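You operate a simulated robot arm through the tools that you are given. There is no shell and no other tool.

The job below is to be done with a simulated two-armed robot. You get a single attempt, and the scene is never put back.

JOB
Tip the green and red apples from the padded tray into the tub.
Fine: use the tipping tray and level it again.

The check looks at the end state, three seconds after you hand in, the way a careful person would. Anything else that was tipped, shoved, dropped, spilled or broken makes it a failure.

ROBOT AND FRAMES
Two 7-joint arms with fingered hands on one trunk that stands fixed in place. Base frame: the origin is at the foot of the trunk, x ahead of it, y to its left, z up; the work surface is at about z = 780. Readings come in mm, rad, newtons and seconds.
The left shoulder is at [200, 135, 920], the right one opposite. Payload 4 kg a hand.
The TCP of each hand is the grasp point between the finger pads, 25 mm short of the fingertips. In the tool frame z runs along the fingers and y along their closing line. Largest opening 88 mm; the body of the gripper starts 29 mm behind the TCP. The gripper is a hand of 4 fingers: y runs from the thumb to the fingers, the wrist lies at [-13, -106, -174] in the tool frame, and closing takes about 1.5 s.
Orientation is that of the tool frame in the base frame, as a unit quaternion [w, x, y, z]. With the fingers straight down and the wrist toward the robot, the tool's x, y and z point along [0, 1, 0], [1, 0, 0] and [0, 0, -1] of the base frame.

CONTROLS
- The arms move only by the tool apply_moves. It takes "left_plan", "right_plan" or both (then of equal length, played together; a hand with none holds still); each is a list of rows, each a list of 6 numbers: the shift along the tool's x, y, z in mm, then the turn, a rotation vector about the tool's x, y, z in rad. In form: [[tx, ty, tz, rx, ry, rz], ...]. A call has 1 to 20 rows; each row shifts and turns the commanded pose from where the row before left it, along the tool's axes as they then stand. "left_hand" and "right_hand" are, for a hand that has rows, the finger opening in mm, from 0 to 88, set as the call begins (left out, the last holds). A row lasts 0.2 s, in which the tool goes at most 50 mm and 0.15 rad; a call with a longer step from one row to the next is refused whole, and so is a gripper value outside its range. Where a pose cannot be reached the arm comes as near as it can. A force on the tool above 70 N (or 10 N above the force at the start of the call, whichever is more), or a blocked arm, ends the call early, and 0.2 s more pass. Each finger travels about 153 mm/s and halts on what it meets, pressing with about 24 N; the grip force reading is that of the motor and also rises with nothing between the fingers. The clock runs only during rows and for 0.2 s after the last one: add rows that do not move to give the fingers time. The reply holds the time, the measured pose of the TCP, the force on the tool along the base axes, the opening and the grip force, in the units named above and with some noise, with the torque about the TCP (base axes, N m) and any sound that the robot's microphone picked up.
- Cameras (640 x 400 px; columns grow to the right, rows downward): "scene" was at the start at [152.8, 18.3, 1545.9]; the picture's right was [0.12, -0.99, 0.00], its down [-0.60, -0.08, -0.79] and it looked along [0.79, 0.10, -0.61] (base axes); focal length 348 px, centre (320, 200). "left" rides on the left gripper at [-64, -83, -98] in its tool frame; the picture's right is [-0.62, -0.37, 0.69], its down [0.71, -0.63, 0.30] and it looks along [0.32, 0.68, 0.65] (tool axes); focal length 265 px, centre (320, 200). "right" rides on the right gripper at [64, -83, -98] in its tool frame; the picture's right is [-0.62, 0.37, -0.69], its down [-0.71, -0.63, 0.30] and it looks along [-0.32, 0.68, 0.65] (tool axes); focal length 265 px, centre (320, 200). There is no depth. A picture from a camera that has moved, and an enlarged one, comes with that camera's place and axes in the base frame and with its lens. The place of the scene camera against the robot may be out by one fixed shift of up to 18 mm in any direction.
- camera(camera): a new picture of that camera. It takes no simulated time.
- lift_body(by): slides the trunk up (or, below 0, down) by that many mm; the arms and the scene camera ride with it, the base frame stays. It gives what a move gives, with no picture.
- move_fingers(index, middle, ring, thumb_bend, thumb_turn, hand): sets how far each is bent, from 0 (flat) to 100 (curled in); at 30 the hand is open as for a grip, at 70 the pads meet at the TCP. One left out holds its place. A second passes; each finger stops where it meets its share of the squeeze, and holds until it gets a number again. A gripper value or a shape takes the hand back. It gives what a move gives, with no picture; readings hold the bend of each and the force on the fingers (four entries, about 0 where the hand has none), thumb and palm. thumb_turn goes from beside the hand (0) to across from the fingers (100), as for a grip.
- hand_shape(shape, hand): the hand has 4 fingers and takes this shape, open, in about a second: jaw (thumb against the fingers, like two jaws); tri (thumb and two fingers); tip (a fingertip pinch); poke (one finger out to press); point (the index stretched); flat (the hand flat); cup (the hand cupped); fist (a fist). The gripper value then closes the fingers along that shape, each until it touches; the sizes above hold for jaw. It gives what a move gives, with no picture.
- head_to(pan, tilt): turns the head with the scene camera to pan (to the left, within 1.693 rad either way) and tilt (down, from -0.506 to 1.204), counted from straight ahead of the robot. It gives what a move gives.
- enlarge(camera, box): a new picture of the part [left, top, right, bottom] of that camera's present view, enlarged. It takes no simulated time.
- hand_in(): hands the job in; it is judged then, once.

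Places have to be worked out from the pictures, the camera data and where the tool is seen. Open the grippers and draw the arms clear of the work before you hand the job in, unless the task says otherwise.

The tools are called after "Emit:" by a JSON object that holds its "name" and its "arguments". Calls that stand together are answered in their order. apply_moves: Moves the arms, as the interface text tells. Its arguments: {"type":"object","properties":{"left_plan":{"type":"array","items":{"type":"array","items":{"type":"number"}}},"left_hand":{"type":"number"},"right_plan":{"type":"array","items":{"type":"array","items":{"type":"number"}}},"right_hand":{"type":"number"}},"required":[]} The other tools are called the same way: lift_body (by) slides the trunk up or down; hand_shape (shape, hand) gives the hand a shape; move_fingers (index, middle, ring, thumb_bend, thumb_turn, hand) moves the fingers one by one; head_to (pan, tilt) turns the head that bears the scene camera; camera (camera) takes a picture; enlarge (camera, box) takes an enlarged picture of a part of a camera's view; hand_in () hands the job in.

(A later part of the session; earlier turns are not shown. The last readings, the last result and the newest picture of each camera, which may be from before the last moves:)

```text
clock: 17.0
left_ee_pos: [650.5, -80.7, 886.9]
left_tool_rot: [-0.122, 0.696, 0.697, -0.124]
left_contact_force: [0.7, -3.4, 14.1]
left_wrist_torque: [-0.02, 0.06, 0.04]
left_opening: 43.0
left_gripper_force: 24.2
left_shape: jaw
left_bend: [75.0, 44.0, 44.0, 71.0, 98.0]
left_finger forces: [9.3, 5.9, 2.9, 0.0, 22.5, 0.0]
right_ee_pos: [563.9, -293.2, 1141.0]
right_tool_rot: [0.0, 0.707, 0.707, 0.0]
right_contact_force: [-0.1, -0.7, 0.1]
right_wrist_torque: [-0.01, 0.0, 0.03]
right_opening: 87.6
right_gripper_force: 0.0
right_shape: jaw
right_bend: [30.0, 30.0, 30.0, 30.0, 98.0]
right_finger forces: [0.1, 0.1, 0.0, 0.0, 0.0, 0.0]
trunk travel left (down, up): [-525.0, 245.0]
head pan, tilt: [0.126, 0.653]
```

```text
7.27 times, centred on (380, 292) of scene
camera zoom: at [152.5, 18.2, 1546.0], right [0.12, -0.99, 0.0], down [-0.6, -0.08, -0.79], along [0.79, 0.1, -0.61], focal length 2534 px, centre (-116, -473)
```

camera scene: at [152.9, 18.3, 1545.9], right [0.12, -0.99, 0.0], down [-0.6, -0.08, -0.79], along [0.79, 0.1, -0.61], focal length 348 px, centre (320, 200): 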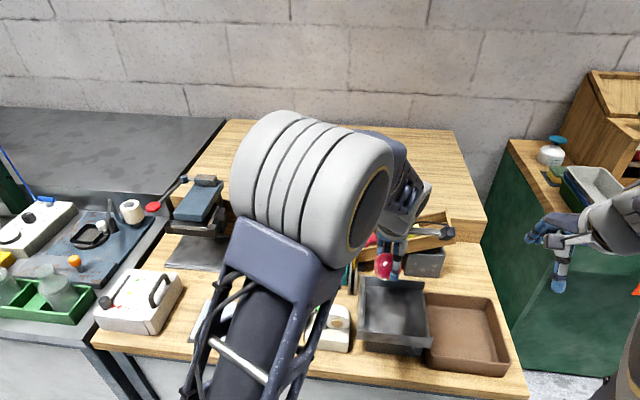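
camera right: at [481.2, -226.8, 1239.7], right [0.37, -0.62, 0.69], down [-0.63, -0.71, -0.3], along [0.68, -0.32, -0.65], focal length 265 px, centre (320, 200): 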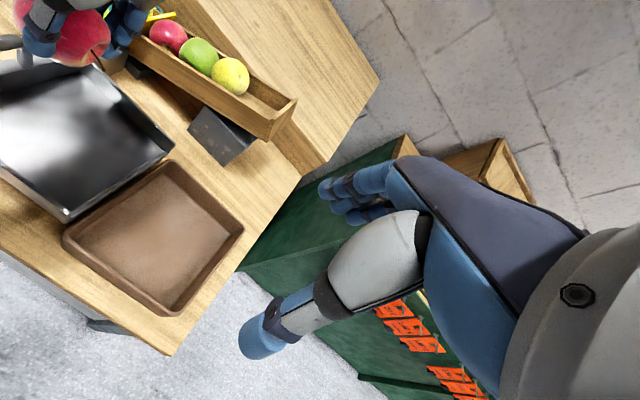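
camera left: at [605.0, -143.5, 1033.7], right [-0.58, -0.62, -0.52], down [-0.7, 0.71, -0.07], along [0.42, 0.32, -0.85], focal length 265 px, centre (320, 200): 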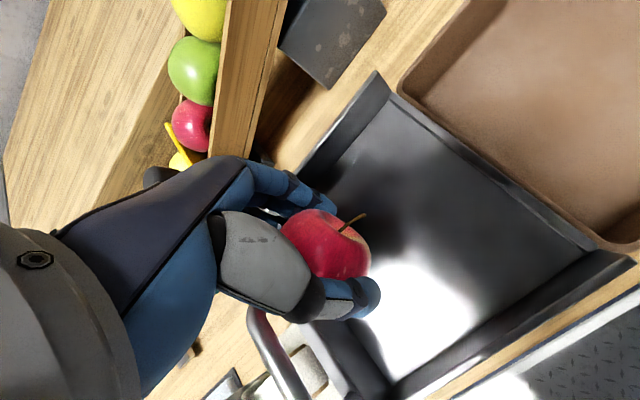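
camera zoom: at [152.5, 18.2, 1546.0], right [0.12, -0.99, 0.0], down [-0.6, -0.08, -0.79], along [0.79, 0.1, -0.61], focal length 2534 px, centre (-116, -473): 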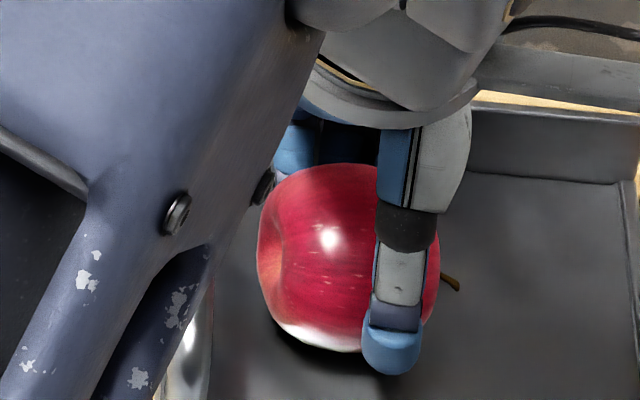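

Contact at 14 N: the apple is on the floor. I back off 2 mm and then open the hand to release.

Emit:
{"name": "apply_moves", "arguments": {"left_plan": [[0, -0.7, -1.9, 0, 0, 0], [0, 0, 0, 0, 0, 0]]}}

Emit:
{"name": "apply_moves", "arguments": {"left_plan": [[0, 0, 0, 0, 0, 0], [0, 0, 0, 0, 0, 0], [0, 0, 0, 0, 0, 0], [0, 0, 0, 0, 0, 0], [0, 0, 0, 0, 0, 0]], "left_hand": 78}}

Emit:
{"name": "enlarge", "arguments": {"camera": "scene", "box": [340, 250, 440, 350]}}

Emit:
{"name": "camera", "arguments": {"camera": "left"}}

```text
clock: 17.6
left_ee_pos: [648.1, -78.2, 888.7]
left_tool_rot: [-0.125, 0.696, 0.696, -0.124]
left_contact_force: [0.9, -0.9, 2.4]
left_wrist_torque: [-0.02, -0.01, 0.01]
left_opening: 43.0
left_gripper_force: 24.3
left_shape: jaw
left_bend: [75.0, 44.0, 44.0, 71.0, 98.0]
left_finger forces: [10.6, 6.9, 4.2, 0.0, 20.9, 0.0]
right_ee_pos: [564.8, -293.2, 1139.7]
right_tool_rot: [0.0, 0.707, 0.707, 0.0]
right_contact_force: [0.7, -0.5, 0.1]
right_wrist_torque: [0.0, -0.01, 0.03]
right_opening: 87.4
right_gripper_force: 0.0
right_shape: jaw
right_bend: [30.0, 30.0, 30.0, 30.0, 98.0]
right_finger forces: [0.0, 0.1, 0.0, 0.0, 0.1, 0.0]
trunk travel left (down, up): [-525.0, 245.0]
head pan, tilt: [0.126, 0.653]
```

```text
clock: 18.8
left_ee_pos: [648.3, -79.2, 890.8]
left_tool_rot: [-0.121, 0.696, 0.697, -0.123]
left_contact_force: [-9.8, 0.6, 28.0]
left_wrist_torque: [-0.04, -0.63, 0.04]
left_opening: 73.2
left_gripper_force: 0.0
left_shape: jaw
left_bend: [40.0, 37.0, 30.0, 36.0, 98.0]
left_finger forces: [19.2, 12.6, 0.2, 0.1, 0.0, 0.0]
right_ee_pos: [564.8, -293.0, 1141.9]
right_tool_rot: [0.0, 0.707, 0.707, 0.0]
right_contact_force: [-0.8, 0.3, 0.1]
right_wrist_torque: [0.0, 0.01, 0.01]
right_opening: 87.5
right_gripper_force: 0.0
right_shape: jaw
right_bend: [30.0, 30.0, 30.0, 30.0, 98.0]
right_finger forces: [0.0, 0.1, 0.0, 0.1, 0.0, 0.0]
trunk travel left (down, up): [-525.0, 245.0]
head pan, tilt: [0.126, 0.653]
```

```text
4.00 times, centred on (390, 300) of scene
camera zoom: at [151.7, 18.4, 1546.2], right [0.12, -0.99, 0.0], down [-0.6, -0.08, -0.79], along [0.79, 0.1, -0.61], focal length 1394 px, centre (40, -200)
```

zoom: 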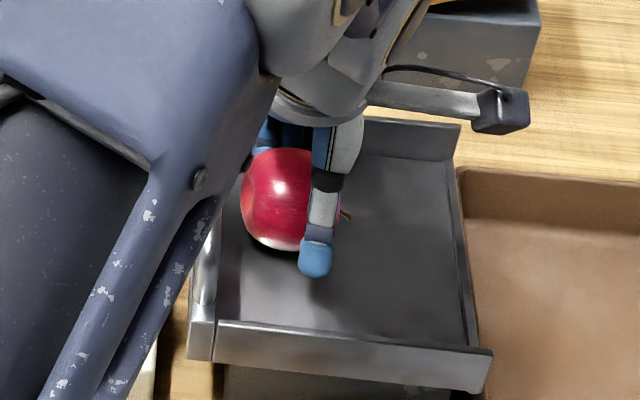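

```text
taken
camera left: at [603.4, -143.7, 1012.4], right [-0.58, -0.62, -0.53], down [-0.7, 0.71, -0.07], along [0.42, 0.32, -0.85], focal length 265 px, centre (320, 200)
```

left: 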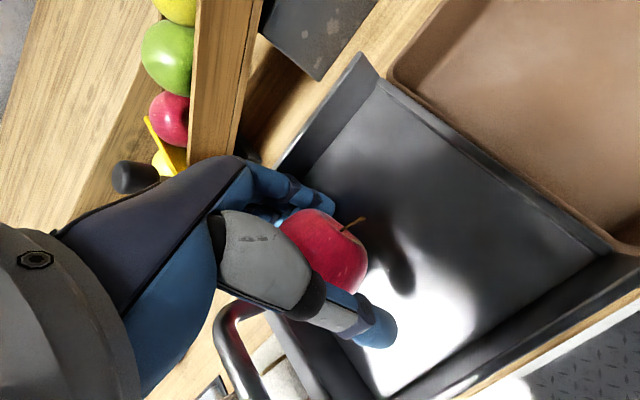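

Opening straightened the fingers against the tray floor (28 N up), so I'll ease straight up to unload them, then lift clear.

Emit:
{"name": "apply_moves", "arguments": {"left_plan": [[0, -1.4, -3.8, 0, 0, 0], [0, -1.4, -3.8, 0, 0, 0], [0, -1.4, -3.8, 0, 0, 0], [0, 0, 0, 0, 0, 0]]}}

Emit:
{"name": "enlarge", "arguments": {"camera": "scene", "box": [340, 250, 440, 350]}}

Emit:
{"name": "camera", "arguments": {"camera": "left"}}

```text
clock: 19.8
left_ee_pos: [649.4, -81.4, 901.7]
left_tool_rot: [-0.124, 0.696, 0.696, -0.124]
left_contact_force: [-1.0, 0.0, 0.3]
left_wrist_torque: [0.02, -0.01, 0.03]
left_opening: 77.9
left_gripper_force: 0.0
left_shape: jaw
left_bend: [29.0, 32.0, 30.0, 36.0, 98.0]
left_finger forces: [0.1, 0.4, 0.0, 0.1, 0.0, 0.1]
right_ee_pos: [565.7, -293.7, 1142.9]
right_tool_rot: [0.0, 0.707, 0.707, 0.0]
right_contact_force: [0.6, 0.2, -0.8]
right_wrist_torque: [0.0, 0.02, 0.01]
right_opening: 87.4
right_gripper_force: 0.0
right_shape: jaw
right_bend: [30.0, 30.0, 30.0, 30.0, 98.0]
right_finger forces: [0.1, 0.0, 0.0, 0.0, 0.0, 0.0]
trunk travel left (down, up): [-525.0, 245.0]
head pan, tilt: [0.126, 0.653]
```

```text
4.00 times, centred on (390, 300) of scene
camera zoom: at [152.9, 18.3, 1545.8], right [0.12, -0.99, 0.0], down [-0.6, -0.08, -0.79], along [0.79, 0.1, -0.61], focal length 1394 px, centre (40, -200)
```

zoom: 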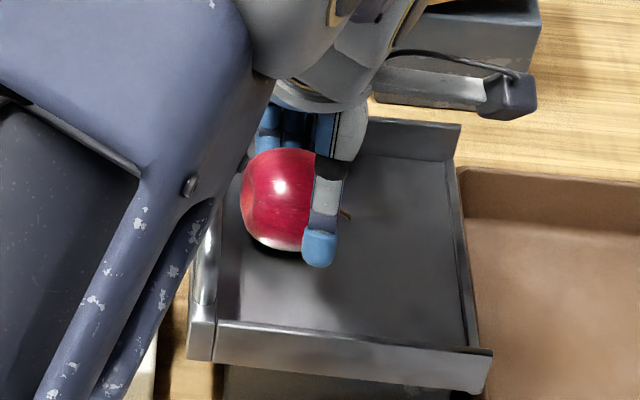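

```text
taken
camera left: at [604.3, -144.6, 1022.1], right [-0.58, -0.62, -0.52], down [-0.7, 0.71, -0.07], along [0.42, 0.32, -0.85], focal length 265 px, centre (320, 200)
```

left: 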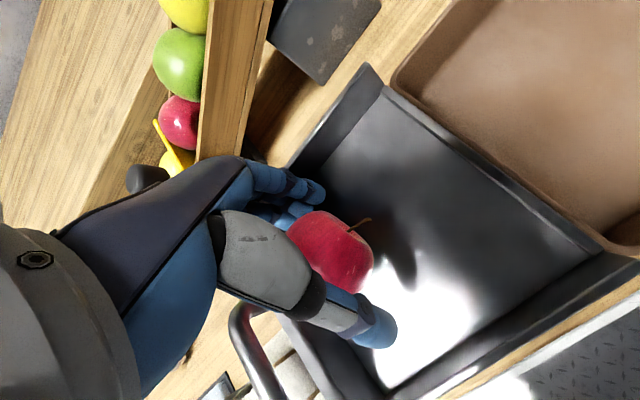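

The apple rests in the tray and the hand is unloaded. I lift straight up 110 mm.

Emit:
{"name": "apply_moves", "arguments": {"left_plan": [[0, -3.4, -9.4, 0, 0, 0], [0, -6.9, -18.8, 0, 0, 0], [0, -12.4, -33.8, 0, 0, 0], [0, -12.4, -33.8, 0, 0, 0], [0, 0, 0, 0, 0, 0]]}}

Emit:
{"name": "camera", "arguments": {"camera": "left"}}

Emit:
{"name": "enlarge", "arguments": {"camera": "scene", "box": [340, 250, 440, 350]}}

Emit:
{"name": "enlarge", "arguments": {"camera": "right", "box": [0, 0, 200, 230]}}

```text
clock: 21.0
left_ee_pos: [648.3, -80.7, 1002.8]
left_tool_rot: [-0.123, 0.696, 0.697, -0.123]
left_contact_force: [-0.1, 0.7, 0.2]
left_wrist_torque: [0.0, 0.03, 0.02]
left_opening: 77.8
left_gripper_force: 0.2
left_shape: jaw
left_bend: [29.0, 32.0, 30.0, 36.0, 98.0]
left_finger forces: [0.0, 0.0, 0.0, 0.1, 0.0, 0.0]
right_ee_pos: [564.5, -291.9, 1142.1]
right_tool_rot: [0.0, 0.708, 0.706, 0.0]
right_contact_force: [0.4, -0.4, -0.7]
right_wrist_torque: [-0.01, -0.02, 0.0]
right_opening: 87.9
right_gripper_force: 0.2
right_shape: jaw
right_bend: [30.0, 30.0, 30.0, 30.0, 98.0]
right_finger forces: [0.0, 0.0, 0.1, 0.1, 0.0, 0.0]
trunk travel left (down, up): [-525.0, 245.0]
head pan, tilt: [0.126, 0.653]
```

```text
taken
camera left: at [604.6, -145.2, 1125.1], right [-0.58, -0.62, -0.52], down [-0.7, 0.71, -0.07], along [0.42, 0.32, -0.85], focal length 265 px, centre (320, 200)
```

left: 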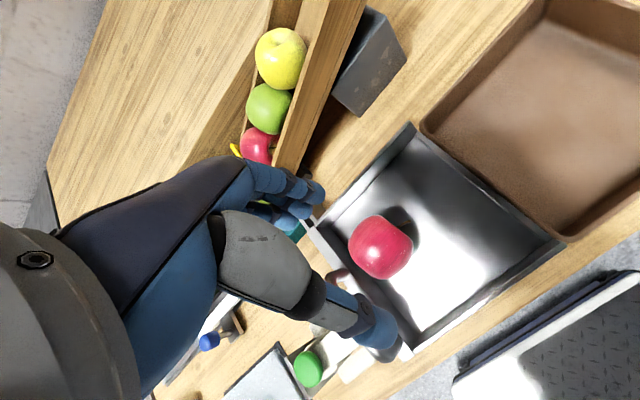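

```text
4.00 times, centred on (390, 300) of scene
camera zoom: at [152.9, 18.3, 1545.9], right [0.12, -0.99, 0.0], down [-0.6, -0.08, -0.79], along [0.79, 0.1, -0.61], focal length 1394 px, centre (40, -200)
```

zoom: 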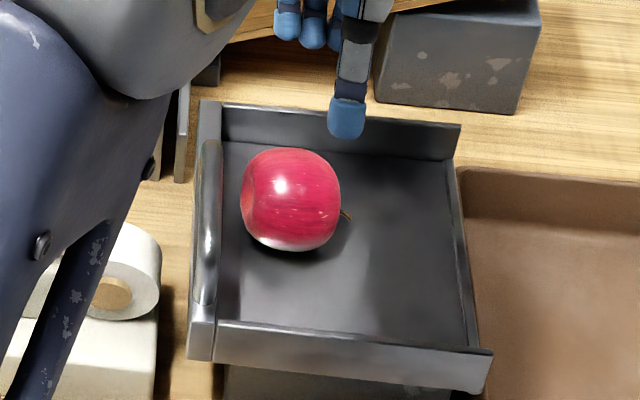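

```text
1.74 times, centred on (100, 115) of right
camera zoom: at [481.2, -226.9, 1239.7], right [0.37, -0.62, 0.69], down [-0.63, -0.71, -0.3], along [0.68, -0.32, -0.65], focal length 462 px, centre (703, 348)
```

zoom: 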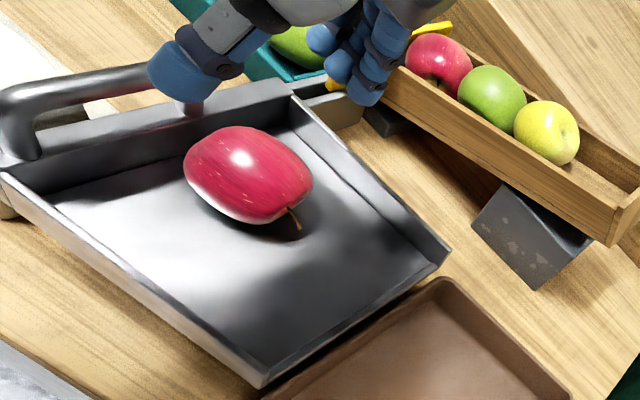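

The red apple sits stably at about (646, −67) in the tipping tray. Next I go back over the padded tray above the green apple at (800, 51), yawing the hand slightly so that its camera clears the gate knob at about (784, 0, 925).

Emit:
{"name": "apply_moves", "arguments": {"left_plan": [[26.6, 29.3, -10.7, 0, 0, 0], [26.6, 29.3, -10.7, 0, 0, 0], [26.6, 29.3, -10.7, 0, 0, 0], [26.6, 29.3, -10.7, 0, 0, 0], [26.6, 29.3, -10.7, 0, 0, 0], [0, 0, 0, 0, 0.0343, 0.094], [0, 0, 0, 0, 0, 0]], "left_hand": 78}}

Emit:
{"name": "camera", "arguments": {"camera": "left"}}

Emit:
{"name": "enlarge", "arguments": {"camera": "scene", "box": [270, 150, 430, 300]}}

```text
clock: 22.6
left_ee_pos: [804.5, 50.3, 1005.1]
left_tool_rot: [-0.129, 0.731, 0.66, -0.117]
left_contact_force: [-1.0, 0.9, -0.9]
left_wrist_torque: [-0.01, 0.01, 0.0]
left_opening: 77.8
left_gripper_force: 0.1
left_shape: jaw
left_bend: [29.0, 32.0, 30.0, 36.0, 98.0]
left_finger forces: [0.1, 0.0, 0.0, 0.0, 0.0, 0.0]
right_ee_pos: [564.8, -292.8, 1141.8]
right_tool_rot: [0.0, 0.707, 0.707, 0.0]
right_contact_force: [-0.6, 0.0, 0.4]
right_wrist_torque: [0.01, 0.0, -0.02]
right_opening: 87.7
right_gripper_force: 0.1
right_shape: jaw
right_bend: [30.0, 30.0, 30.0, 30.0, 98.0]
right_finger forces: [0.1, 0.0, 0.0, 0.1, 0.1, 0.0]
trunk travel left (down, up): [-525.0, 245.0]
head pan, tilt: [0.126, 0.653]
```

```text
taken
camera left: at [753.5, -7.8, 1126.6], right [-0.64, -0.56, -0.52], down [-0.62, 0.78, -0.07], along [0.45, 0.28, -0.85], focal length 265 px, centre (320, 200)
```

left: 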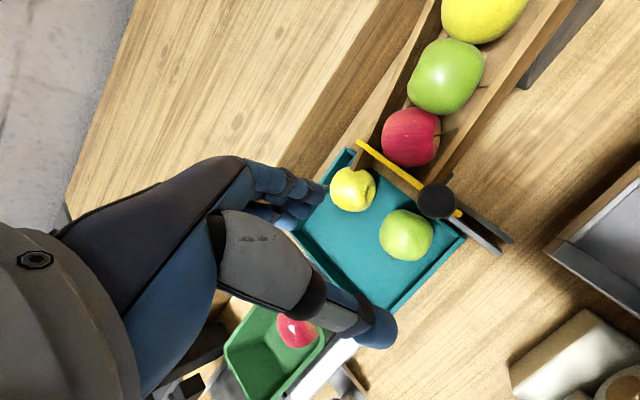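

```text
2.67 times, centred on (350, 225) of scene
camera zoom: at [152.8, 18.3, 1545.9], right [0.12, -0.99, 0.0], down [-0.6, -0.08, -0.79], along [0.79, 0.1, -0.61], focal length 929 px, centre (240, 133)
```

zoom: 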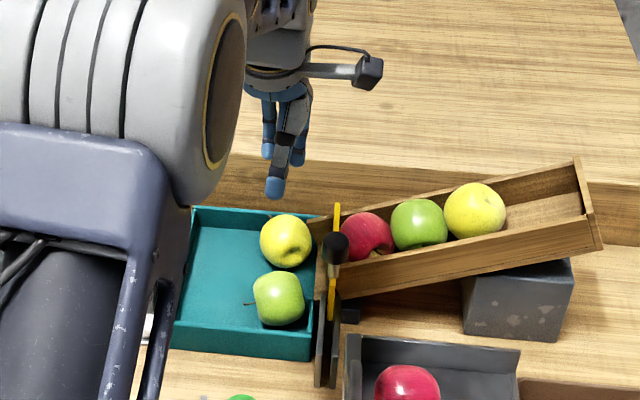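

The green apple confirms at (801, 52.5) and the knob at (785, −1, 919). The yellow apple stands only about 84 mm behind, so I narrow the opening to 64 and descend to z≈855 to check clearances.

Emit:
{"name": "apply_moves", "arguments": {"left_plan": [[0.4, 10.3, 28.2, 0, 0, 0], [0.4, 10.3, 28.2, 0, 0, 0], [0.4, 10.3, 28.2, 0, 0, 0], [0.4, 10.3, 28.2, 0, 0, 0], [0.4, 10.3, 28.2, 0, 0, 0], [0, 0, 0, 0, 0, 0]], "left_hand": 64}}

Emit:
{"name": "camera", "arguments": {"camera": "left"}}

Emit:
{"name": "enlarge", "arguments": {"camera": "scene", "box": [290, 190, 390, 300]}}

Emit:
{"name": "enlarge", "arguments": {"camera": "right", "box": [0, 0, 240, 120]}}

```text
clock: 24.0
left_ee_pos: [804.6, 58.3, 855.4]
left_tool_rot: [-0.13, 0.73, 0.661, -0.118]
left_contact_force: [1.3, 0.2, -0.5]
left_wrist_torque: [0.01, 0.01, 0.01]
left_opening: 64.2
left_gripper_force: 0.0
left_shape: jaw
left_bend: [27.0, 36.0, 33.0, 56.0, 99.0]
left_finger forces: [0.2, 0.0, 0.0, 0.0, 0.0, 0.0]
right_ee_pos: [565.7, -292.7, 1141.7]
right_tool_rot: [0.001, 0.707, 0.707, 0.0]
right_contact_force: [-0.8, -0.2, -0.1]
right_wrist_torque: [0.0, 0.01, 0.0]
right_opening: 87.8
right_gripper_force: 0.1
right_shape: jaw
right_bend: [30.0, 30.0, 30.0, 30.0, 98.0]
right_finger forces: [0.0, 0.0, 0.0, 0.0, 0.0, 0.0]
trunk travel left (down, up): [-525.0, 245.0]
head pan, tilt: [0.126, 0.653]
```

```text
taken
camera left: at [753.8, -2.4, 977.0], right [-0.64, -0.56, -0.52], down [-0.62, 0.78, -0.07], along [0.45, 0.28, -0.85], focal length 265 px, centre (320, 200)
```

left: 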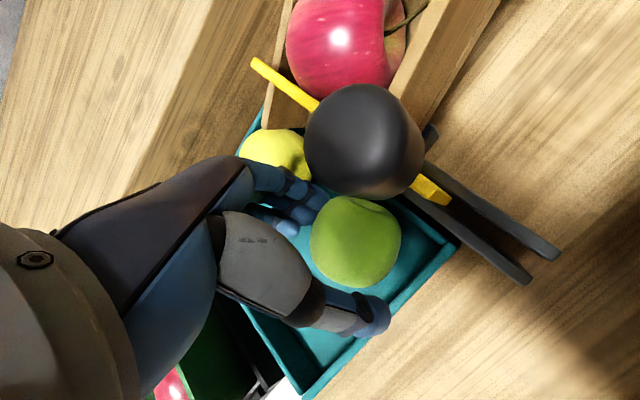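

```text
3.64 times, centred on (340, 245) of scene
camera zoom: at [152.8, 18.3, 1545.9], right [0.12, -0.99, 0.0], down [-0.6, -0.08, -0.79], along [0.79, 0.1, -0.61], focal length 1267 px, centre (247, 36)
```

zoom: 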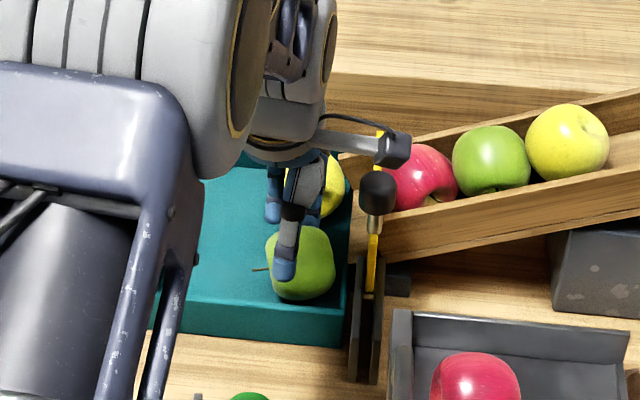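

```text
2.67 times, centred on (120, 60) of right
camera zoom: at [481.1, -226.9, 1239.7], right [0.37, -0.62, 0.69], down [-0.63, -0.71, -0.3], along [0.68, -0.32, -0.65], focal length 708 px, centre (853, 573)
```

zoom: 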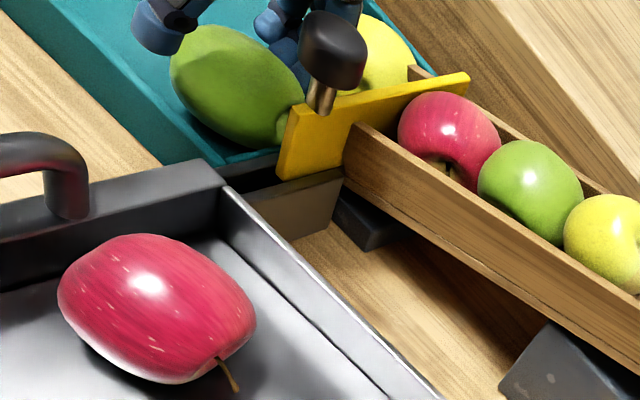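

The hand sits about 7 mm too far left of the green apple. Before shifting and lowering, I look closely at the gap between the fingers and the yellow apple.

Emit:
{"name": "enlarge", "arguments": {"camera": "left", "box": [210, 110, 420, 340]}}

Emit:
{"name": "enlarge", "arguments": {"camera": "scene", "box": [310, 220, 360, 275]}}

Emit:
{"name": "enlarge", "arguments": {"camera": "right", "box": [40, 0, 170, 60]}}

```text
1.74 times, centred on (315, 225) of left
camera zoom: at [753.8, -2.4, 977.0], right [-0.64, -0.56, -0.52], down [-0.62, 0.78, -0.07], along [0.45, 0.28, -0.85], focal length 462 px, centre (329, 156)
```

zoom: 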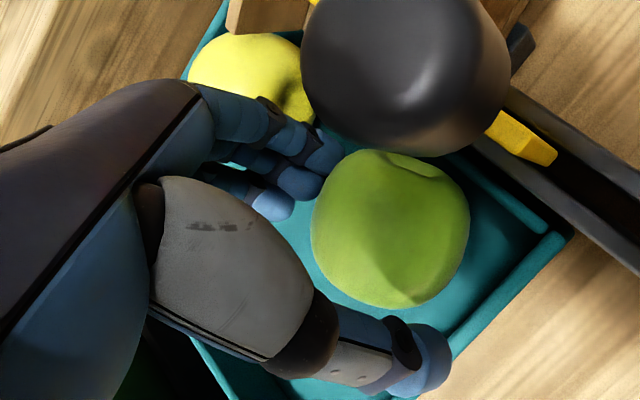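

```text
7.27 times, centred on (335, 248) of scene
camera zoom: at [152.8, 18.3, 1545.9], right [0.12, -0.99, 0.0], down [-0.6, -0.08, -0.79], along [0.79, 0.1, -0.61], focal length 2534 px, centre (211, -146)
```

zoom: 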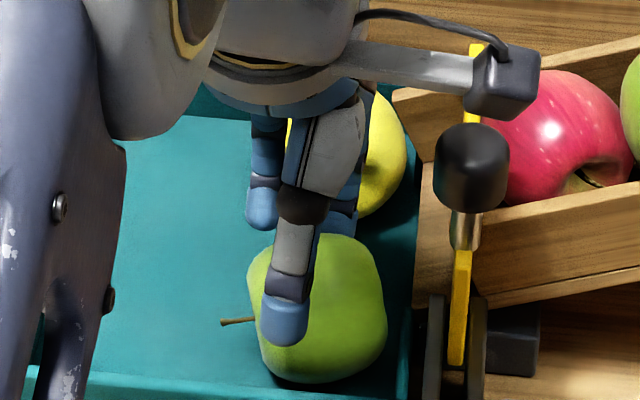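

```text
4.92 times, centred on (105, 30) of right
camera zoom: at [481.1, -226.9, 1239.7], right [0.37, -0.62, 0.69], down [-0.63, -0.71, -0.3], along [0.68, -0.32, -0.65], focal length 1307 px, centre (1378, 1037)
```

zoom: 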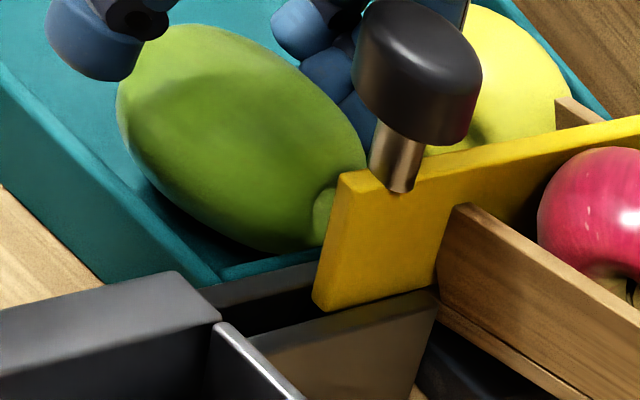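

Fingers and yellow apple would come within a few millimetres, so I shift the hand 4.5 mm nearer the robot and 8 mm right while still high. Then I lower 12 mm and look again.

Emit:
{"name": "apply_moves", "arguments": {"left_plan": [[-4.4, -1.8, 0.6, 0, 0, 0], [-4.4, -1.8, 0.6, 0, 0, 0], [0, 2.1, 5.6, 0, 0, 0], [0, 2.1, 5.6, 0, 0, 0], [0, 0, 0, 0, 0, 0]]}}

Emit:
{"name": "enlarge", "arguments": {"camera": "left", "box": [210, 110, 420, 340]}}

Emit:
{"name": "enlarge", "arguments": {"camera": "scene", "box": [310, 220, 370, 285]}}

Emit:
{"name": "enlarge", "arguments": {"camera": "right", "box": [40, 0, 170, 60]}}

```text
clock: 25.2
left_ee_pos: [799.9, 47.5, 844.0]
left_tool_rot: [-0.13, 0.73, 0.66, -0.117]
left_contact_force: [0.8, -0.2, 0.3]
left_wrist_torque: [0.01, 0.01, 0.0]
left_opening: 64.3
left_gripper_force: 0.0
left_shape: jaw
left_bend: [27.0, 36.0, 33.0, 56.0, 99.0]
left_finger forces: [0.4, 0.0, 0.1, 0.1, 0.1, 0.0]
right_ee_pos: [565.0, -292.4, 1141.6]
right_tool_rot: [0.001, 0.707, 0.707, 0.0]
right_contact_force: [0.1, -0.5, 0.3]
right_wrist_torque: [-0.01, 0.01, 0.0]
right_opening: 87.6
right_gripper_force: 0.0
right_shape: jaw
right_bend: [30.0, 30.0, 30.0, 30.0, 98.0]
right_finger forces: [0.1, 0.0, 0.0, 0.0, 0.0, 0.1]
trunk travel left (down, up): [-525.0, 245.0]
head pan, tilt: [0.126, 0.653]
```

```text
1.74 times, centred on (315, 225) of left
camera zoom: at [748.6, -12.6, 964.6], right [-0.64, -0.56, -0.52], down [-0.62, 0.78, -0.07], along [0.45, 0.28, -0.85], focal length 462 px, centre (329, 156)
```

zoom: 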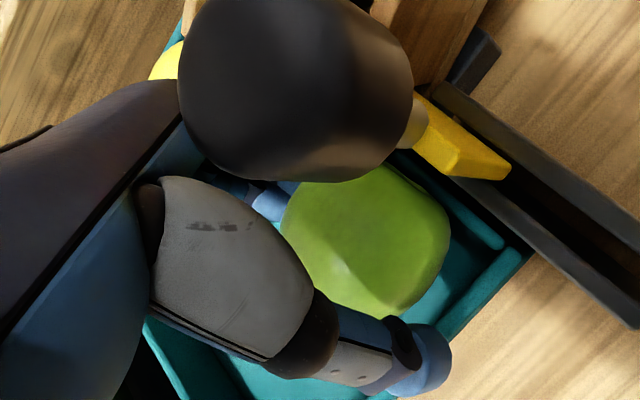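

```text
6.15 times, centred on (340, 252) of scene
camera zoom: at [152.8, 18.3, 1545.9], right [0.12, -0.99, 0.0], down [-0.6, -0.08, -0.79], along [0.79, 0.1, -0.61], focal length 2144 px, centre (197, -123)
```

zoom: 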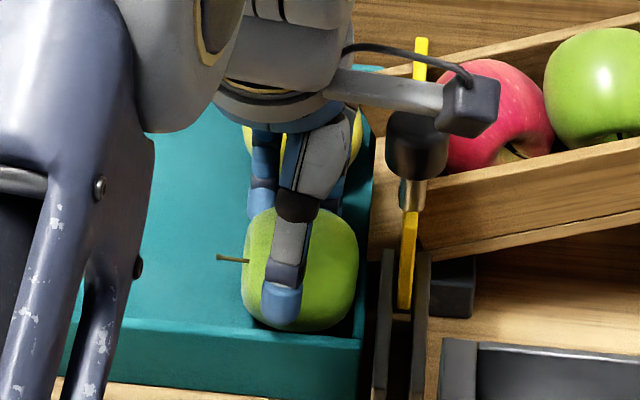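

```text
4.92 times, centred on (105, 30) of right
camera zoom: at [481.2, -226.9, 1239.7], right [0.37, -0.62, 0.69], down [-0.63, -0.71, -0.3], along [0.68, -0.32, -0.65], focal length 1307 px, centre (1378, 1037)
```

zoom: 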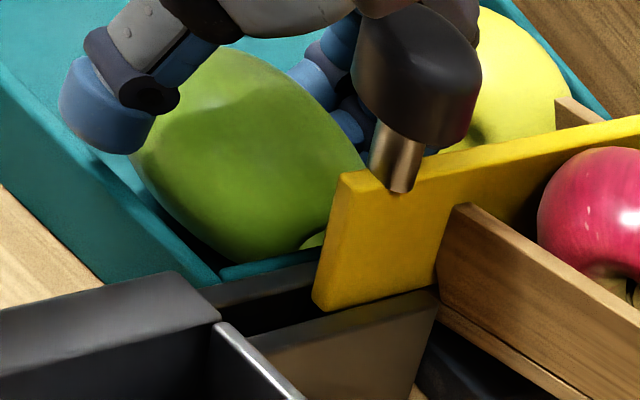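

The camera clears the knob by about 10 mm, the hand by about 13 mm, and the thumb is in front of the apple. I'll lower the last 11 mm with a 2 mm shift left.

Emit:
{"name": "apply_moves", "arguments": {"left_plan": [[1, 1.8, 5.2, 0, 0, 0], [1, 1.8, 5.2, 0, 0, 0], [0, 0, 0, 0, 0, 0]]}}

Emit:
{"name": "enlarge", "arguments": {"camera": "scene", "box": [310, 220, 370, 285]}}

Emit:
{"name": "enlarge", "arguments": {"camera": "right", "box": [40, 0, 170, 60]}}

```text
clock: 26.0
left_ee_pos: [800.7, 49.2, 830.7]
left_tool_rot: [-0.13, 0.73, 0.661, -0.117]
left_contact_force: [-0.4, 0.1, 0.3]
left_wrist_torque: [-0.01, -0.05, 0.0]
left_opening: 64.0
left_gripper_force: 0.0
left_shape: jaw
left_bend: [27.0, 36.0, 33.0, 56.0, 99.0]
left_finger forces: [0.1, 0.5, 0.0, 0.0, 0.0, 0.0]
right_ee_pos: [564.4, -293.0, 1139.7]
right_tool_rot: [0.0, 0.708, 0.707, -0.001]
right_contact_force: [-0.1, -0.2, 0.8]
right_wrist_torque: [0.0, 0.0, -0.02]
right_opening: 87.6
right_gripper_force: 0.0
right_shape: jaw
right_bend: [30.0, 30.0, 30.0, 30.0, 98.0]
right_finger forces: [0.0, 0.0, 0.1, 0.0, 0.0, 0.1]
trunk travel left (down, up): [-525.0, 245.0]
head pan, tilt: [0.126, 0.653]
```

```text
6.15 times, centred on (340, 252) of scene
camera zoom: at [152.8, 18.3, 1545.9], right [0.12, -0.99, 0.0], down [-0.6, -0.08, -0.79], along [0.79, 0.1, -0.61], focal length 2144 px, centre (197, -123)
```

zoom: 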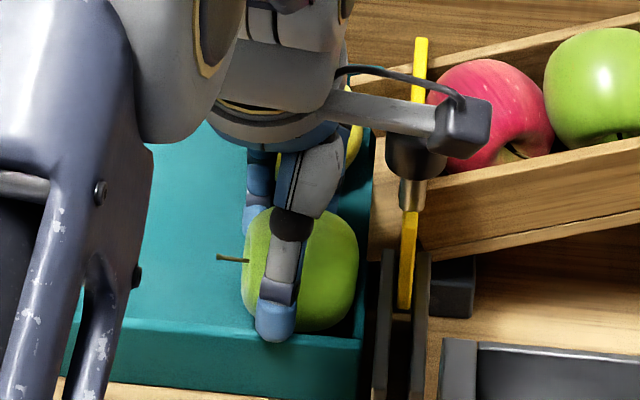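

```text
4.92 times, centred on (105, 30) of right
camera zoom: at [481.1, -226.9, 1239.8], right [0.37, -0.62, 0.69], down [-0.63, -0.71, -0.3], along [0.68, -0.32, -0.65], focal length 1307 px, centre (1378, 1037)
```

zoom: 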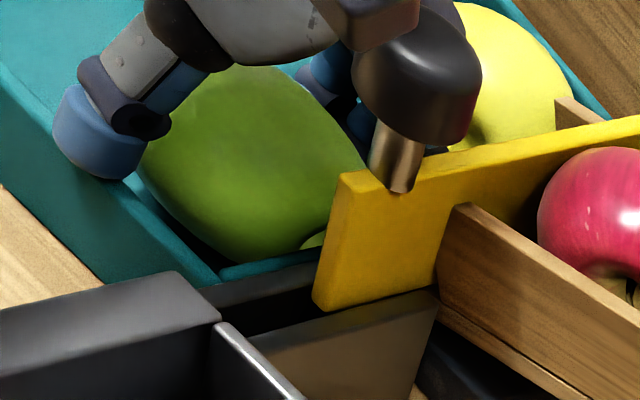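

The apple was nudged about 5 mm to the right during the shift (it now reads y≈46), still inside the tray. I shift the hand 4 mm right to follow, then close.

Emit:
{"name": "apply_moves", "arguments": {"left_plan": [[-2, 0, 0, 0, 0, 0], [-2, 0, 0, 0, 0, 0], [0, 0, 0, 0, 0, 0]]}}

Emit:
{"name": "enlarge", "arguments": {"camera": "scene", "box": [310, 220, 370, 285]}}

Emit:
{"name": "enlarge", "arguments": {"camera": "left", "box": [210, 110, 420, 340]}}

```text
clock: 26.8
left_ee_pos: [799.1, 45.6, 830.8]
left_tool_rot: [-0.129, 0.73, 0.661, -0.116]
left_contact_force: [-0.4, -0.5, -0.4]
left_wrist_torque: [-0.01, -0.01, 0.0]
left_opening: 64.1
left_gripper_force: 0.0
left_shape: jaw
left_bend: [27.0, 36.0, 33.0, 56.0, 99.0]
left_finger forces: [0.0, 0.0, 0.0, 0.1, 0.0, 0.0]
right_ee_pos: [564.2, -292.0, 1140.5]
right_tool_rot: [0.001, 0.707, 0.707, 0.0]
right_contact_force: [0.2, 0.2, 1.1]
right_wrist_torque: [0.03, -0.03, 0.01]
right_opening: 87.9
right_gripper_force: 0.0
right_shape: jaw
right_bend: [30.0, 30.0, 30.0, 30.0, 98.0]
right_finger forces: [0.1, 0.0, 0.1, 0.0, 0.0, 0.1]
trunk travel left (down, up): [-525.0, 245.0]
head pan, tilt: [0.126, 0.653]
```

```text
6.15 times, centred on (340, 252) of scene
camera zoom: at [152.9, 18.3, 1545.9], right [0.12, -0.99, 0.0], down [-0.6, -0.08, -0.79], along [0.79, 0.1, -0.61], focal length 2144 px, centre (197, -123)
```

zoom: 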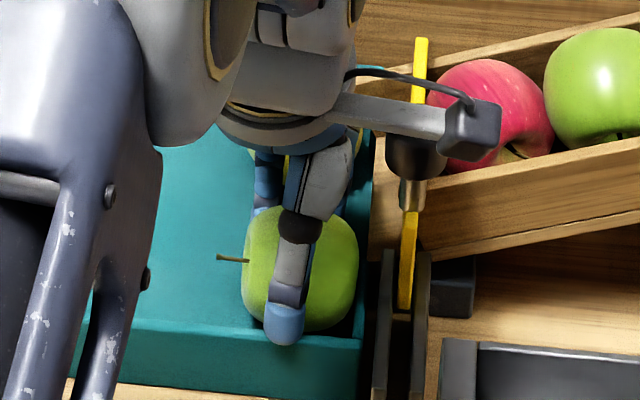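

```text
1.74 times, centred on (315, 225) of left
camera zoom: at [748.4, -14.2, 952.2], right [-0.64, -0.56, -0.52], down [-0.62, 0.78, -0.07], along [0.45, 0.28, -0.85], focal length 462 px, centre (329, 156)
```

zoom: 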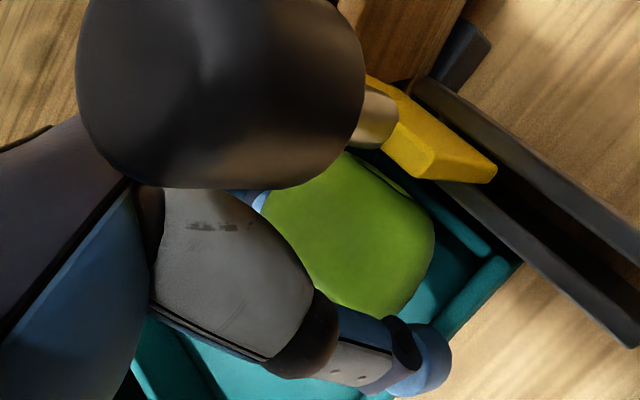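

The apple at about (796, 44) is centred between thumb and fingers now. Closing.

Emit:
{"name": "apply_moves", "arguments": {"left_plan": [[0, 0, 0, 0, 0, 0], [0, 0, 0, 0, 0, 0], [0, 0, 0, 0, 0, 0], [0, 0, 0, 0, 0, 0], [0, 0, 0, 0, 0, 0], [0, 0, 0, 0, 0, 0], [0, 0, 0, 0, 0, 0]], "left_hand": 35}}

Emit:
{"name": "enlarge", "arguments": {"camera": "scene", "box": [310, 220, 370, 285]}}

Emit:
{"name": "enlarge", "arguments": {"camera": "right", "box": [40, 0, 170, 60]}}

```text
clock: 28.4
left_ee_pos: [800.0, 44.4, 830.9]
left_tool_rot: [-0.129, 0.731, 0.66, -0.117]
left_contact_force: [-2.2, 0.1, 5.7]
left_wrist_torque: [0.03, 0.28, 0.03]
left_opening: 47.7
left_gripper_force: 24.1
left_shape: jaw
left_bend: [74.0, 45.0, 47.0, 64.0, 100.0]
left_finger forces: [11.8, 6.4, 0.5, 0.0, 23.3, 0.1]
right_ee_pos: [564.6, -291.5, 1140.9]
right_tool_rot: [0.0, 0.707, 0.707, 0.001]
right_contact_force: [0.0, -0.6, 0.6]
right_wrist_torque: [-0.02, -0.01, 0.02]
right_opening: 87.5
right_gripper_force: 0.1
right_shape: jaw
right_bend: [30.0, 30.0, 30.0, 30.0, 98.0]
right_finger forces: [0.0, 0.0, 0.1, 0.0, 0.0, 0.0]
trunk travel left (down, up): [-525.0, 245.0]
head pan, tilt: [0.126, 0.653]
```

```text
6.15 times, centred on (340, 252) of scene
camera zoom: at [152.6, 18.3, 1545.9], right [0.12, -0.99, 0.0], down [-0.6, -0.08, -0.79], along [0.79, 0.1, -0.61], focal length 2144 px, centre (197, -123)
```

zoom: 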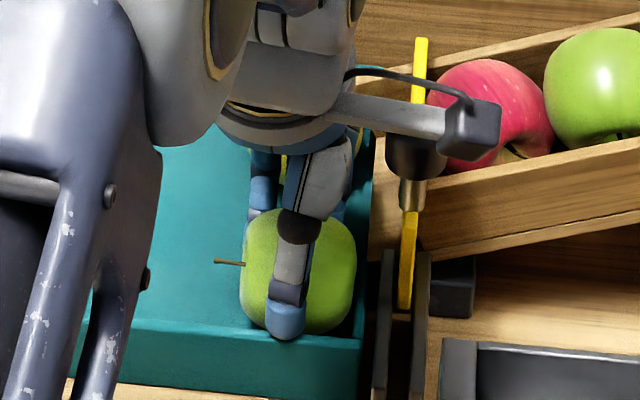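

```text
4.92 times, centred on (105, 30) of right
camera zoom: at [481.0, -226.9, 1239.8], right [0.37, -0.62, 0.69], down [-0.63, -0.71, -0.3], along [0.68, -0.32, -0.65], focal length 1307 px, centre (1378, 1037)
```

zoom: 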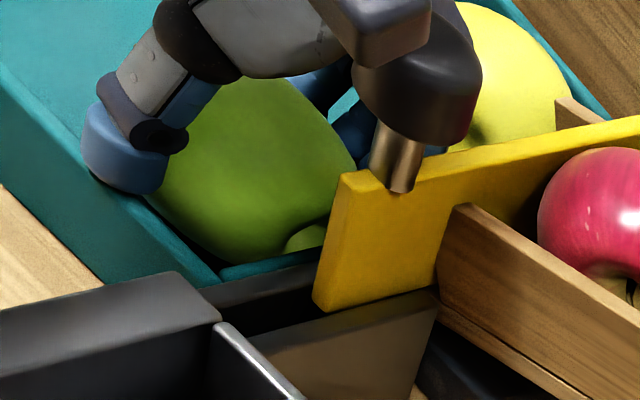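

The green apple is gripped (thumb 23 N, index and middle loaded). I lift 25 mm slowly and check.

Emit:
{"name": "apply_moves", "arguments": {"left_plan": [[0, -1.7, -4.7, 0, 0, 0], [0, -1.7, -4.7, 0, 0, 0], [0, -2.6, -7, 0, 0, 0], [0, -2.6, -7, 0, 0, 0], [0, 0, 0, 0, 0, 0]]}}

Emit:
{"name": "enlarge", "arguments": {"camera": "scene", "box": [290, 200, 380, 290]}}

Emit:
{"name": "enlarge", "arguments": {"camera": "right", "box": [0, 0, 200, 100]}}

```text
clock: 29.6
left_ee_pos: [798.6, 45.2, 856.6]
left_tool_rot: [-0.129, 0.73, 0.661, -0.117]
left_contact_force: [0.5, 0.5, -0.2]
left_wrist_torque: [0.0, -0.05, -0.01]
left_opening: 47.3
left_gripper_force: 23.8
left_shape: jaw
left_bend: [74.0, 45.0, 49.0, 65.0, 100.0]
left_finger forces: [13.5, 7.0, 2.3, 0.0, 21.7, 0.1]
right_ee_pos: [564.9, -292.7, 1140.4]
right_tool_rot: [0.0, 0.707, 0.708, 0.0]
right_contact_force: [0.6, 0.0, 0.0]
right_wrist_torque: [0.01, -0.02, 0.0]
right_opening: 87.4
right_gripper_force: 0.1
right_shape: jaw
right_bend: [30.0, 30.0, 30.0, 30.0, 98.0]
right_finger forces: [0.1, 0.0, 0.1, 0.0, 0.1, 0.0]
trunk travel left (down, up): [-525.0, 245.0]
head pan, tilt: [0.126, 0.653]
```

```text
4.44 times, centred on (335, 245) of scene
camera zoom: at [152.9, 18.3, 1545.9], right [0.12, -0.99, 0.0], down [-0.6, -0.08, -0.79], along [0.79, 0.1, -0.61], focal length 1548 px, centre (253, 0)
```

zoom: 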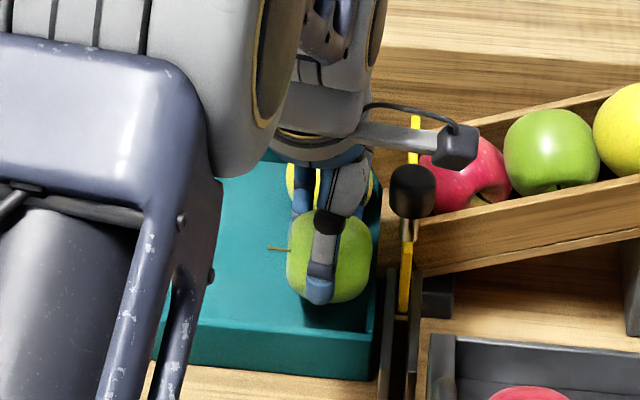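

```text
3.20 times, centred on (100, 50) of right
camera zoom: at [481.2, -226.9, 1239.7], right [0.37, -0.62, 0.69], down [-0.63, -0.71, -0.3], along [0.68, -0.32, -0.65], focal length 849 px, centre (1024, 680)
```

zoom: 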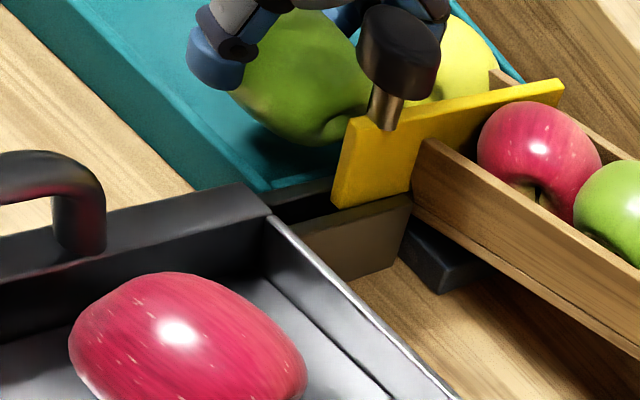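

The green apple hangs free and nothing else moved. I raise it to z≈1000 and carry it above the right half of the tipping tray.

Emit:
{"name": "apply_moves", "arguments": {"left_plan": [[0, -12.4, -33.8, 0, 0, 0], [0, -12.4, -33.8, 0, 0, 0], [0, -12.4, -33.8, 0, 0, 0], [0, -12.4, -33.8, 0, 0, 0], [-28.1, -19.6, 7.16, 0, 0, 0], [-28.1, -19.6, 7.16, 0, 0, 0], [-28.1, -19.6, 7.16, 0, 0, 0], [-28.1, -19.6, 7.16, 0, 0, 0], [-28.1, -19.6, 7.16, 0, 0, 0], [-28.1, -19.6, 7.16, 0, 0, 0], [-28.1, -19.6, 7.16, 0, 0, 0], [0, 0, 0, 0, 0, 0]]}}

Emit:
{"name": "camera", "arguments": {"camera": "left"}}

Emit:
{"name": "camera", "arguments": {"camera": "scene"}}

```text
clock: 32.2
left_ee_pos: [634.9, -135.5, 996.2]
left_tool_rot: [-0.13, 0.73, 0.661, -0.117]
left_contact_force: [0.5, -0.6, -0.5]
left_wrist_torque: [-0.02, 0.04, 0.01]
left_opening: 47.4
left_gripper_force: 23.7
left_shape: jaw
left_bend: [74.0, 45.0, 49.0, 65.0, 100.0]
left_finger forces: [13.4, 6.8, 2.1, 0.0, 21.0, 0.0]
right_ee_pos: [564.8, -292.9, 1140.7]
right_tool_rot: [0.001, 0.707, 0.707, 0.0]
right_contact_force: [-0.2, 0.3, 0.4]
right_wrist_torque: [-0.01, -0.04, -0.02]
right_opening: 87.8
right_gripper_force: 0.0
right_shape: jaw
right_bend: [30.0, 30.0, 30.0, 30.0, 98.0]
right_finger forces: [0.0, 0.1, 0.0, 0.0, 0.0, 0.0]
trunk travel left (down, up): [-525.0, 245.0]
head pan, tilt: [0.126, 0.653]
```

```text
taken
camera left: at [582.9, -195.7, 1116.9], right [-0.64, -0.56, -0.52], down [-0.62, 0.78, -0.07], along [0.45, 0.28, -0.85], focal length 265 px, centre (320, 200)
```

left: 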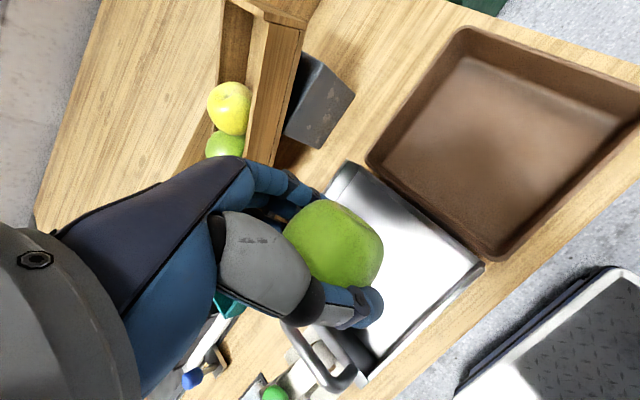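

```text
taken
camera scene: at [152.9, 18.3, 1545.9], right [0.12, -0.99, 0.0], down [-0.6, -0.08, -0.79], along [0.79, 0.1, -0.61], focal length 348 px, centre (320, 200)
```

scene: 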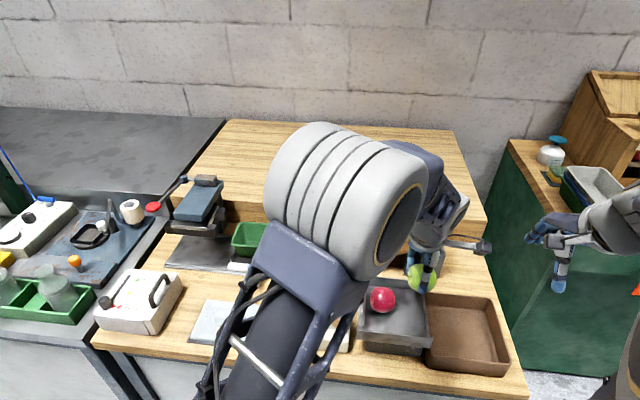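

Positioned at (635, −136). I lower to z≈903 and look.

Emit:
{"name": "apply_moves", "arguments": {"left_plan": [[-0.5, 8, 21.8, 0, 0, 0], [-0.5, 8, 21.8, 0, 0, 0], [-0.5, 8, 21.8, 0, 0, 0], [-0.5, 8, 21.8, 0, 0, 0], [0, 0, 0, 0, 0, 0]]}}

Emit:
{"name": "enlarge", "arguments": {"camera": "scene", "box": [350, 250, 450, 350]}}

Emit:
{"name": "enlarge", "arguments": {"camera": "right", "box": [0, 0, 200, 230]}}

```text
clock: 33.4
left_ee_pos: [635.7, -137.5, 905.1]
left_tool_rot: [-0.129, 0.731, 0.66, -0.116]
left_contact_force: [0.2, 1.0, -1.5]
left_wrist_torque: [-0.03, 0.02, 0.01]
left_opening: 47.2
left_gripper_force: 24.3
left_shape: jaw
left_bend: [74.0, 45.0, 49.0, 65.0, 100.0]
left_finger forces: [13.5, 6.9, 2.1, 0.1, 21.0, 0.0]
right_ee_pos: [564.5, -291.4, 1140.7]
right_tool_rot: [0.001, 0.707, 0.707, 0.0]
right_contact_force: [0.7, -0.2, -0.1]
right_wrist_torque: [0.0, 0.05, 0.01]
right_opening: 87.4
right_gripper_force: 0.1
right_shape: jaw
right_bend: [30.0, 30.0, 30.0, 30.0, 98.0]
right_finger forces: [0.0, 0.1, 0.1, 0.1, 0.0, 0.0]
trunk travel left (down, up): [-525.0, 245.0]
head pan, tilt: [0.126, 0.653]
```

```text
4.00 times, centred on (400, 300) of scene
camera zoom: at [152.8, 18.3, 1545.9], right [0.12, -0.99, 0.0], down [-0.6, -0.08, -0.79], along [0.79, 0.1, -0.61], focal length 1394 px, centre (0, -200)
```

zoom: 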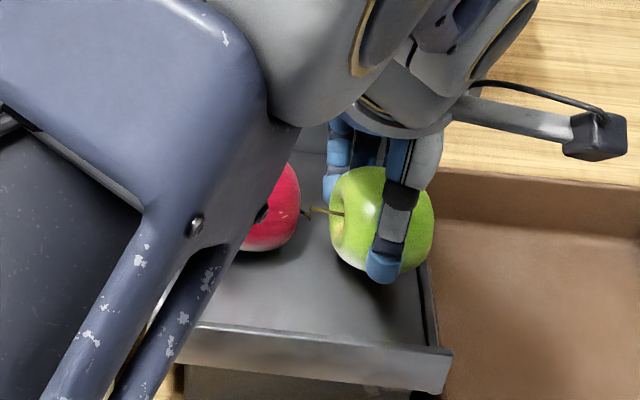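

```text
1.74 times, centred on (100, 115) of right
camera zoom: at [481.2, -226.9, 1239.7], right [0.37, -0.62, 0.69], down [-0.63, -0.71, -0.3], along [0.68, -0.32, -0.65], focal length 462 px, centre (703, 348)
```

zoom: 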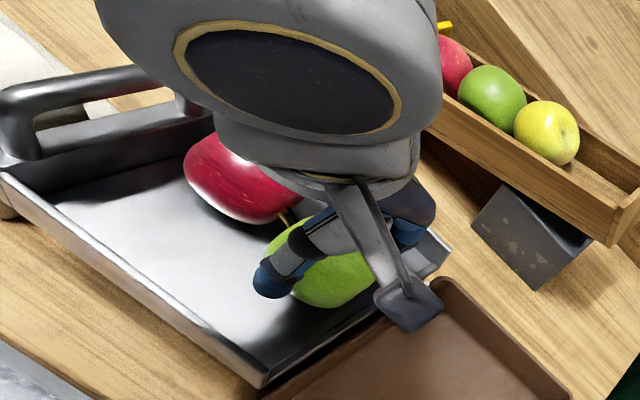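

The green apple would sit close to the spout edge, so I shift 7 mm left, toward the red one, and lower to z≈892.

Emit:
{"name": "apply_moves", "arguments": {"left_plan": [[3.5, 0, 0, 0, 0, 0], [3.5, 0, 0, 0, 0, 0], [0, 1.4, 3.8, 0, 0, 0], [0, 1.4, 3.8, 0, 0, 0], [0, 1.4, 3.8, 0, 0, 0], [0, 0, 0, 0, 0, 0]]}}

Emit:
{"name": "enlarge", "arguments": {"camera": "scene", "box": [370, 270, 430, 330]}}

Emit:
{"name": "camera", "arguments": {"camera": "left"}}

```text
clock: 34.8
left_ee_pos: [634.2, -130.1, 892.9]
left_tool_rot: [-0.129, 0.729, 0.661, -0.118]
left_contact_force: [-0.4, -0.9, -1.0]
left_wrist_torque: [0.03, 0.0, -0.02]
left_opening: 47.3
left_gripper_force: 24.5
left_shape: jaw
left_bend: [74.0, 45.0, 49.0, 65.0, 100.0]
left_finger forces: [13.5, 6.8, 2.2, 0.0, 21.0, 0.1]
right_ee_pos: [564.4, -292.9, 1140.4]
right_tool_rot: [0.0, 0.707, 0.707, 0.0]
right_contact_force: [0.1, 0.6, -0.4]
right_wrist_torque: [-0.01, 0.02, -0.01]
right_opening: 87.8
right_gripper_force: 0.1
right_shape: jaw
right_bend: [30.0, 30.0, 30.0, 30.0, 98.0]
right_finger forces: [0.0, 0.0, 0.0, 0.0, 0.0, 0.0]
trunk travel left (down, up): [-525.0, 245.0]
head pan, tilt: [0.126, 0.653]
```

```text
6.67 times, centred on (400, 300) of scene
camera zoom: at [152.8, 18.3, 1545.9], right [0.12, -0.99, 0.0], down [-0.6, -0.08, -0.79], along [0.79, 0.1, -0.61], focal length 2322 px, centre (-213, -467)
```

zoom: 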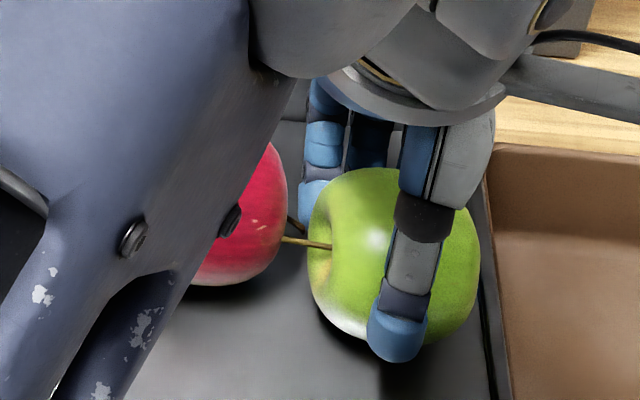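

```text
taken
camera left: at [583.4, -190.0, 1014.1], right [-0.64, -0.56, -0.52], down [-0.62, 0.78, -0.07], along [0.45, 0.28, -0.85], focal length 265 px, centre (320, 200)
```

left: 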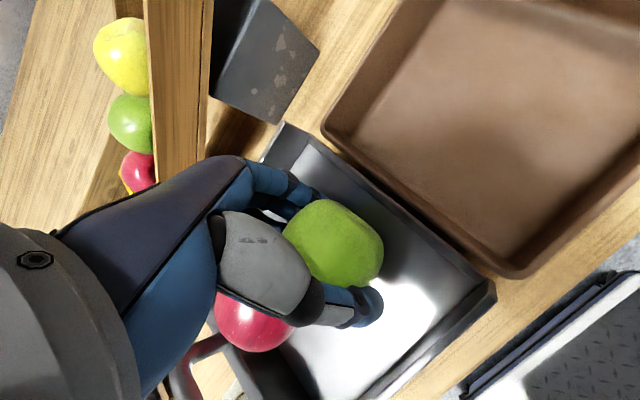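

Small gap remains beneath the apple. I lower 4 mm more.

Emit:
{"name": "apply_moves", "arguments": {"left_plan": [[0, 0.7, 1.9, 0, 0, 0], [0, 0.7, 1.9, 0, 0, 0], [0, 0, 0, 0, 0, 0]]}}

Emit:
{"name": "enlarge", "arguments": {"camera": "scene", "box": [370, 270, 430, 330]}}

```text
clock: 35.6
left_ee_pos: [635.1, -129.9, 890.2]
left_tool_rot: [-0.129, 0.731, 0.66, -0.116]
left_contact_force: [-1.4, -1.2, 5.7]
left_wrist_torque: [0.04, 0.13, 0.02]
left_opening: 47.3
left_gripper_force: 24.2
left_shape: jaw
left_bend: [74.0, 46.0, 49.0, 65.0, 100.0]
left_finger forces: [12.1, 5.9, 1.8, 0.0, 21.5, 0.1]
right_ee_pos: [563.4, -292.3, 1141.4]
right_tool_rot: [0.0, 0.707, 0.707, 0.0]
right_contact_force: [-1.2, 0.4, 0.1]
right_wrist_torque: [-0.01, 0.0, -0.01]
right_opening: 87.5
right_gripper_force: 0.0
right_shape: jaw
right_bend: [30.0, 30.0, 30.0, 30.0, 98.0]
right_finger forces: [0.0, 0.0, 0.1, 0.0, 0.0, 0.0]
trunk travel left (down, up): [-525.0, 245.0]
head pan, tilt: [0.126, 0.653]
```

```text
6.67 times, centred on (400, 300) of scene
camera zoom: at [152.6, 18.3, 1546.0], right [0.12, -0.99, 0.0], down [-0.6, -0.08, -0.79], along [0.79, 0.1, -0.61], focal length 2322 px, centre (-213, -467)
```

zoom: 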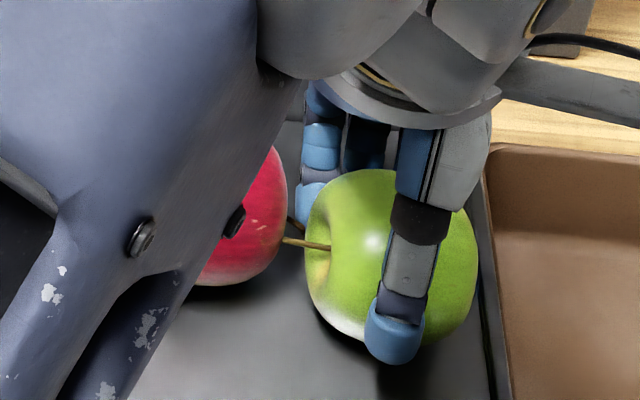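

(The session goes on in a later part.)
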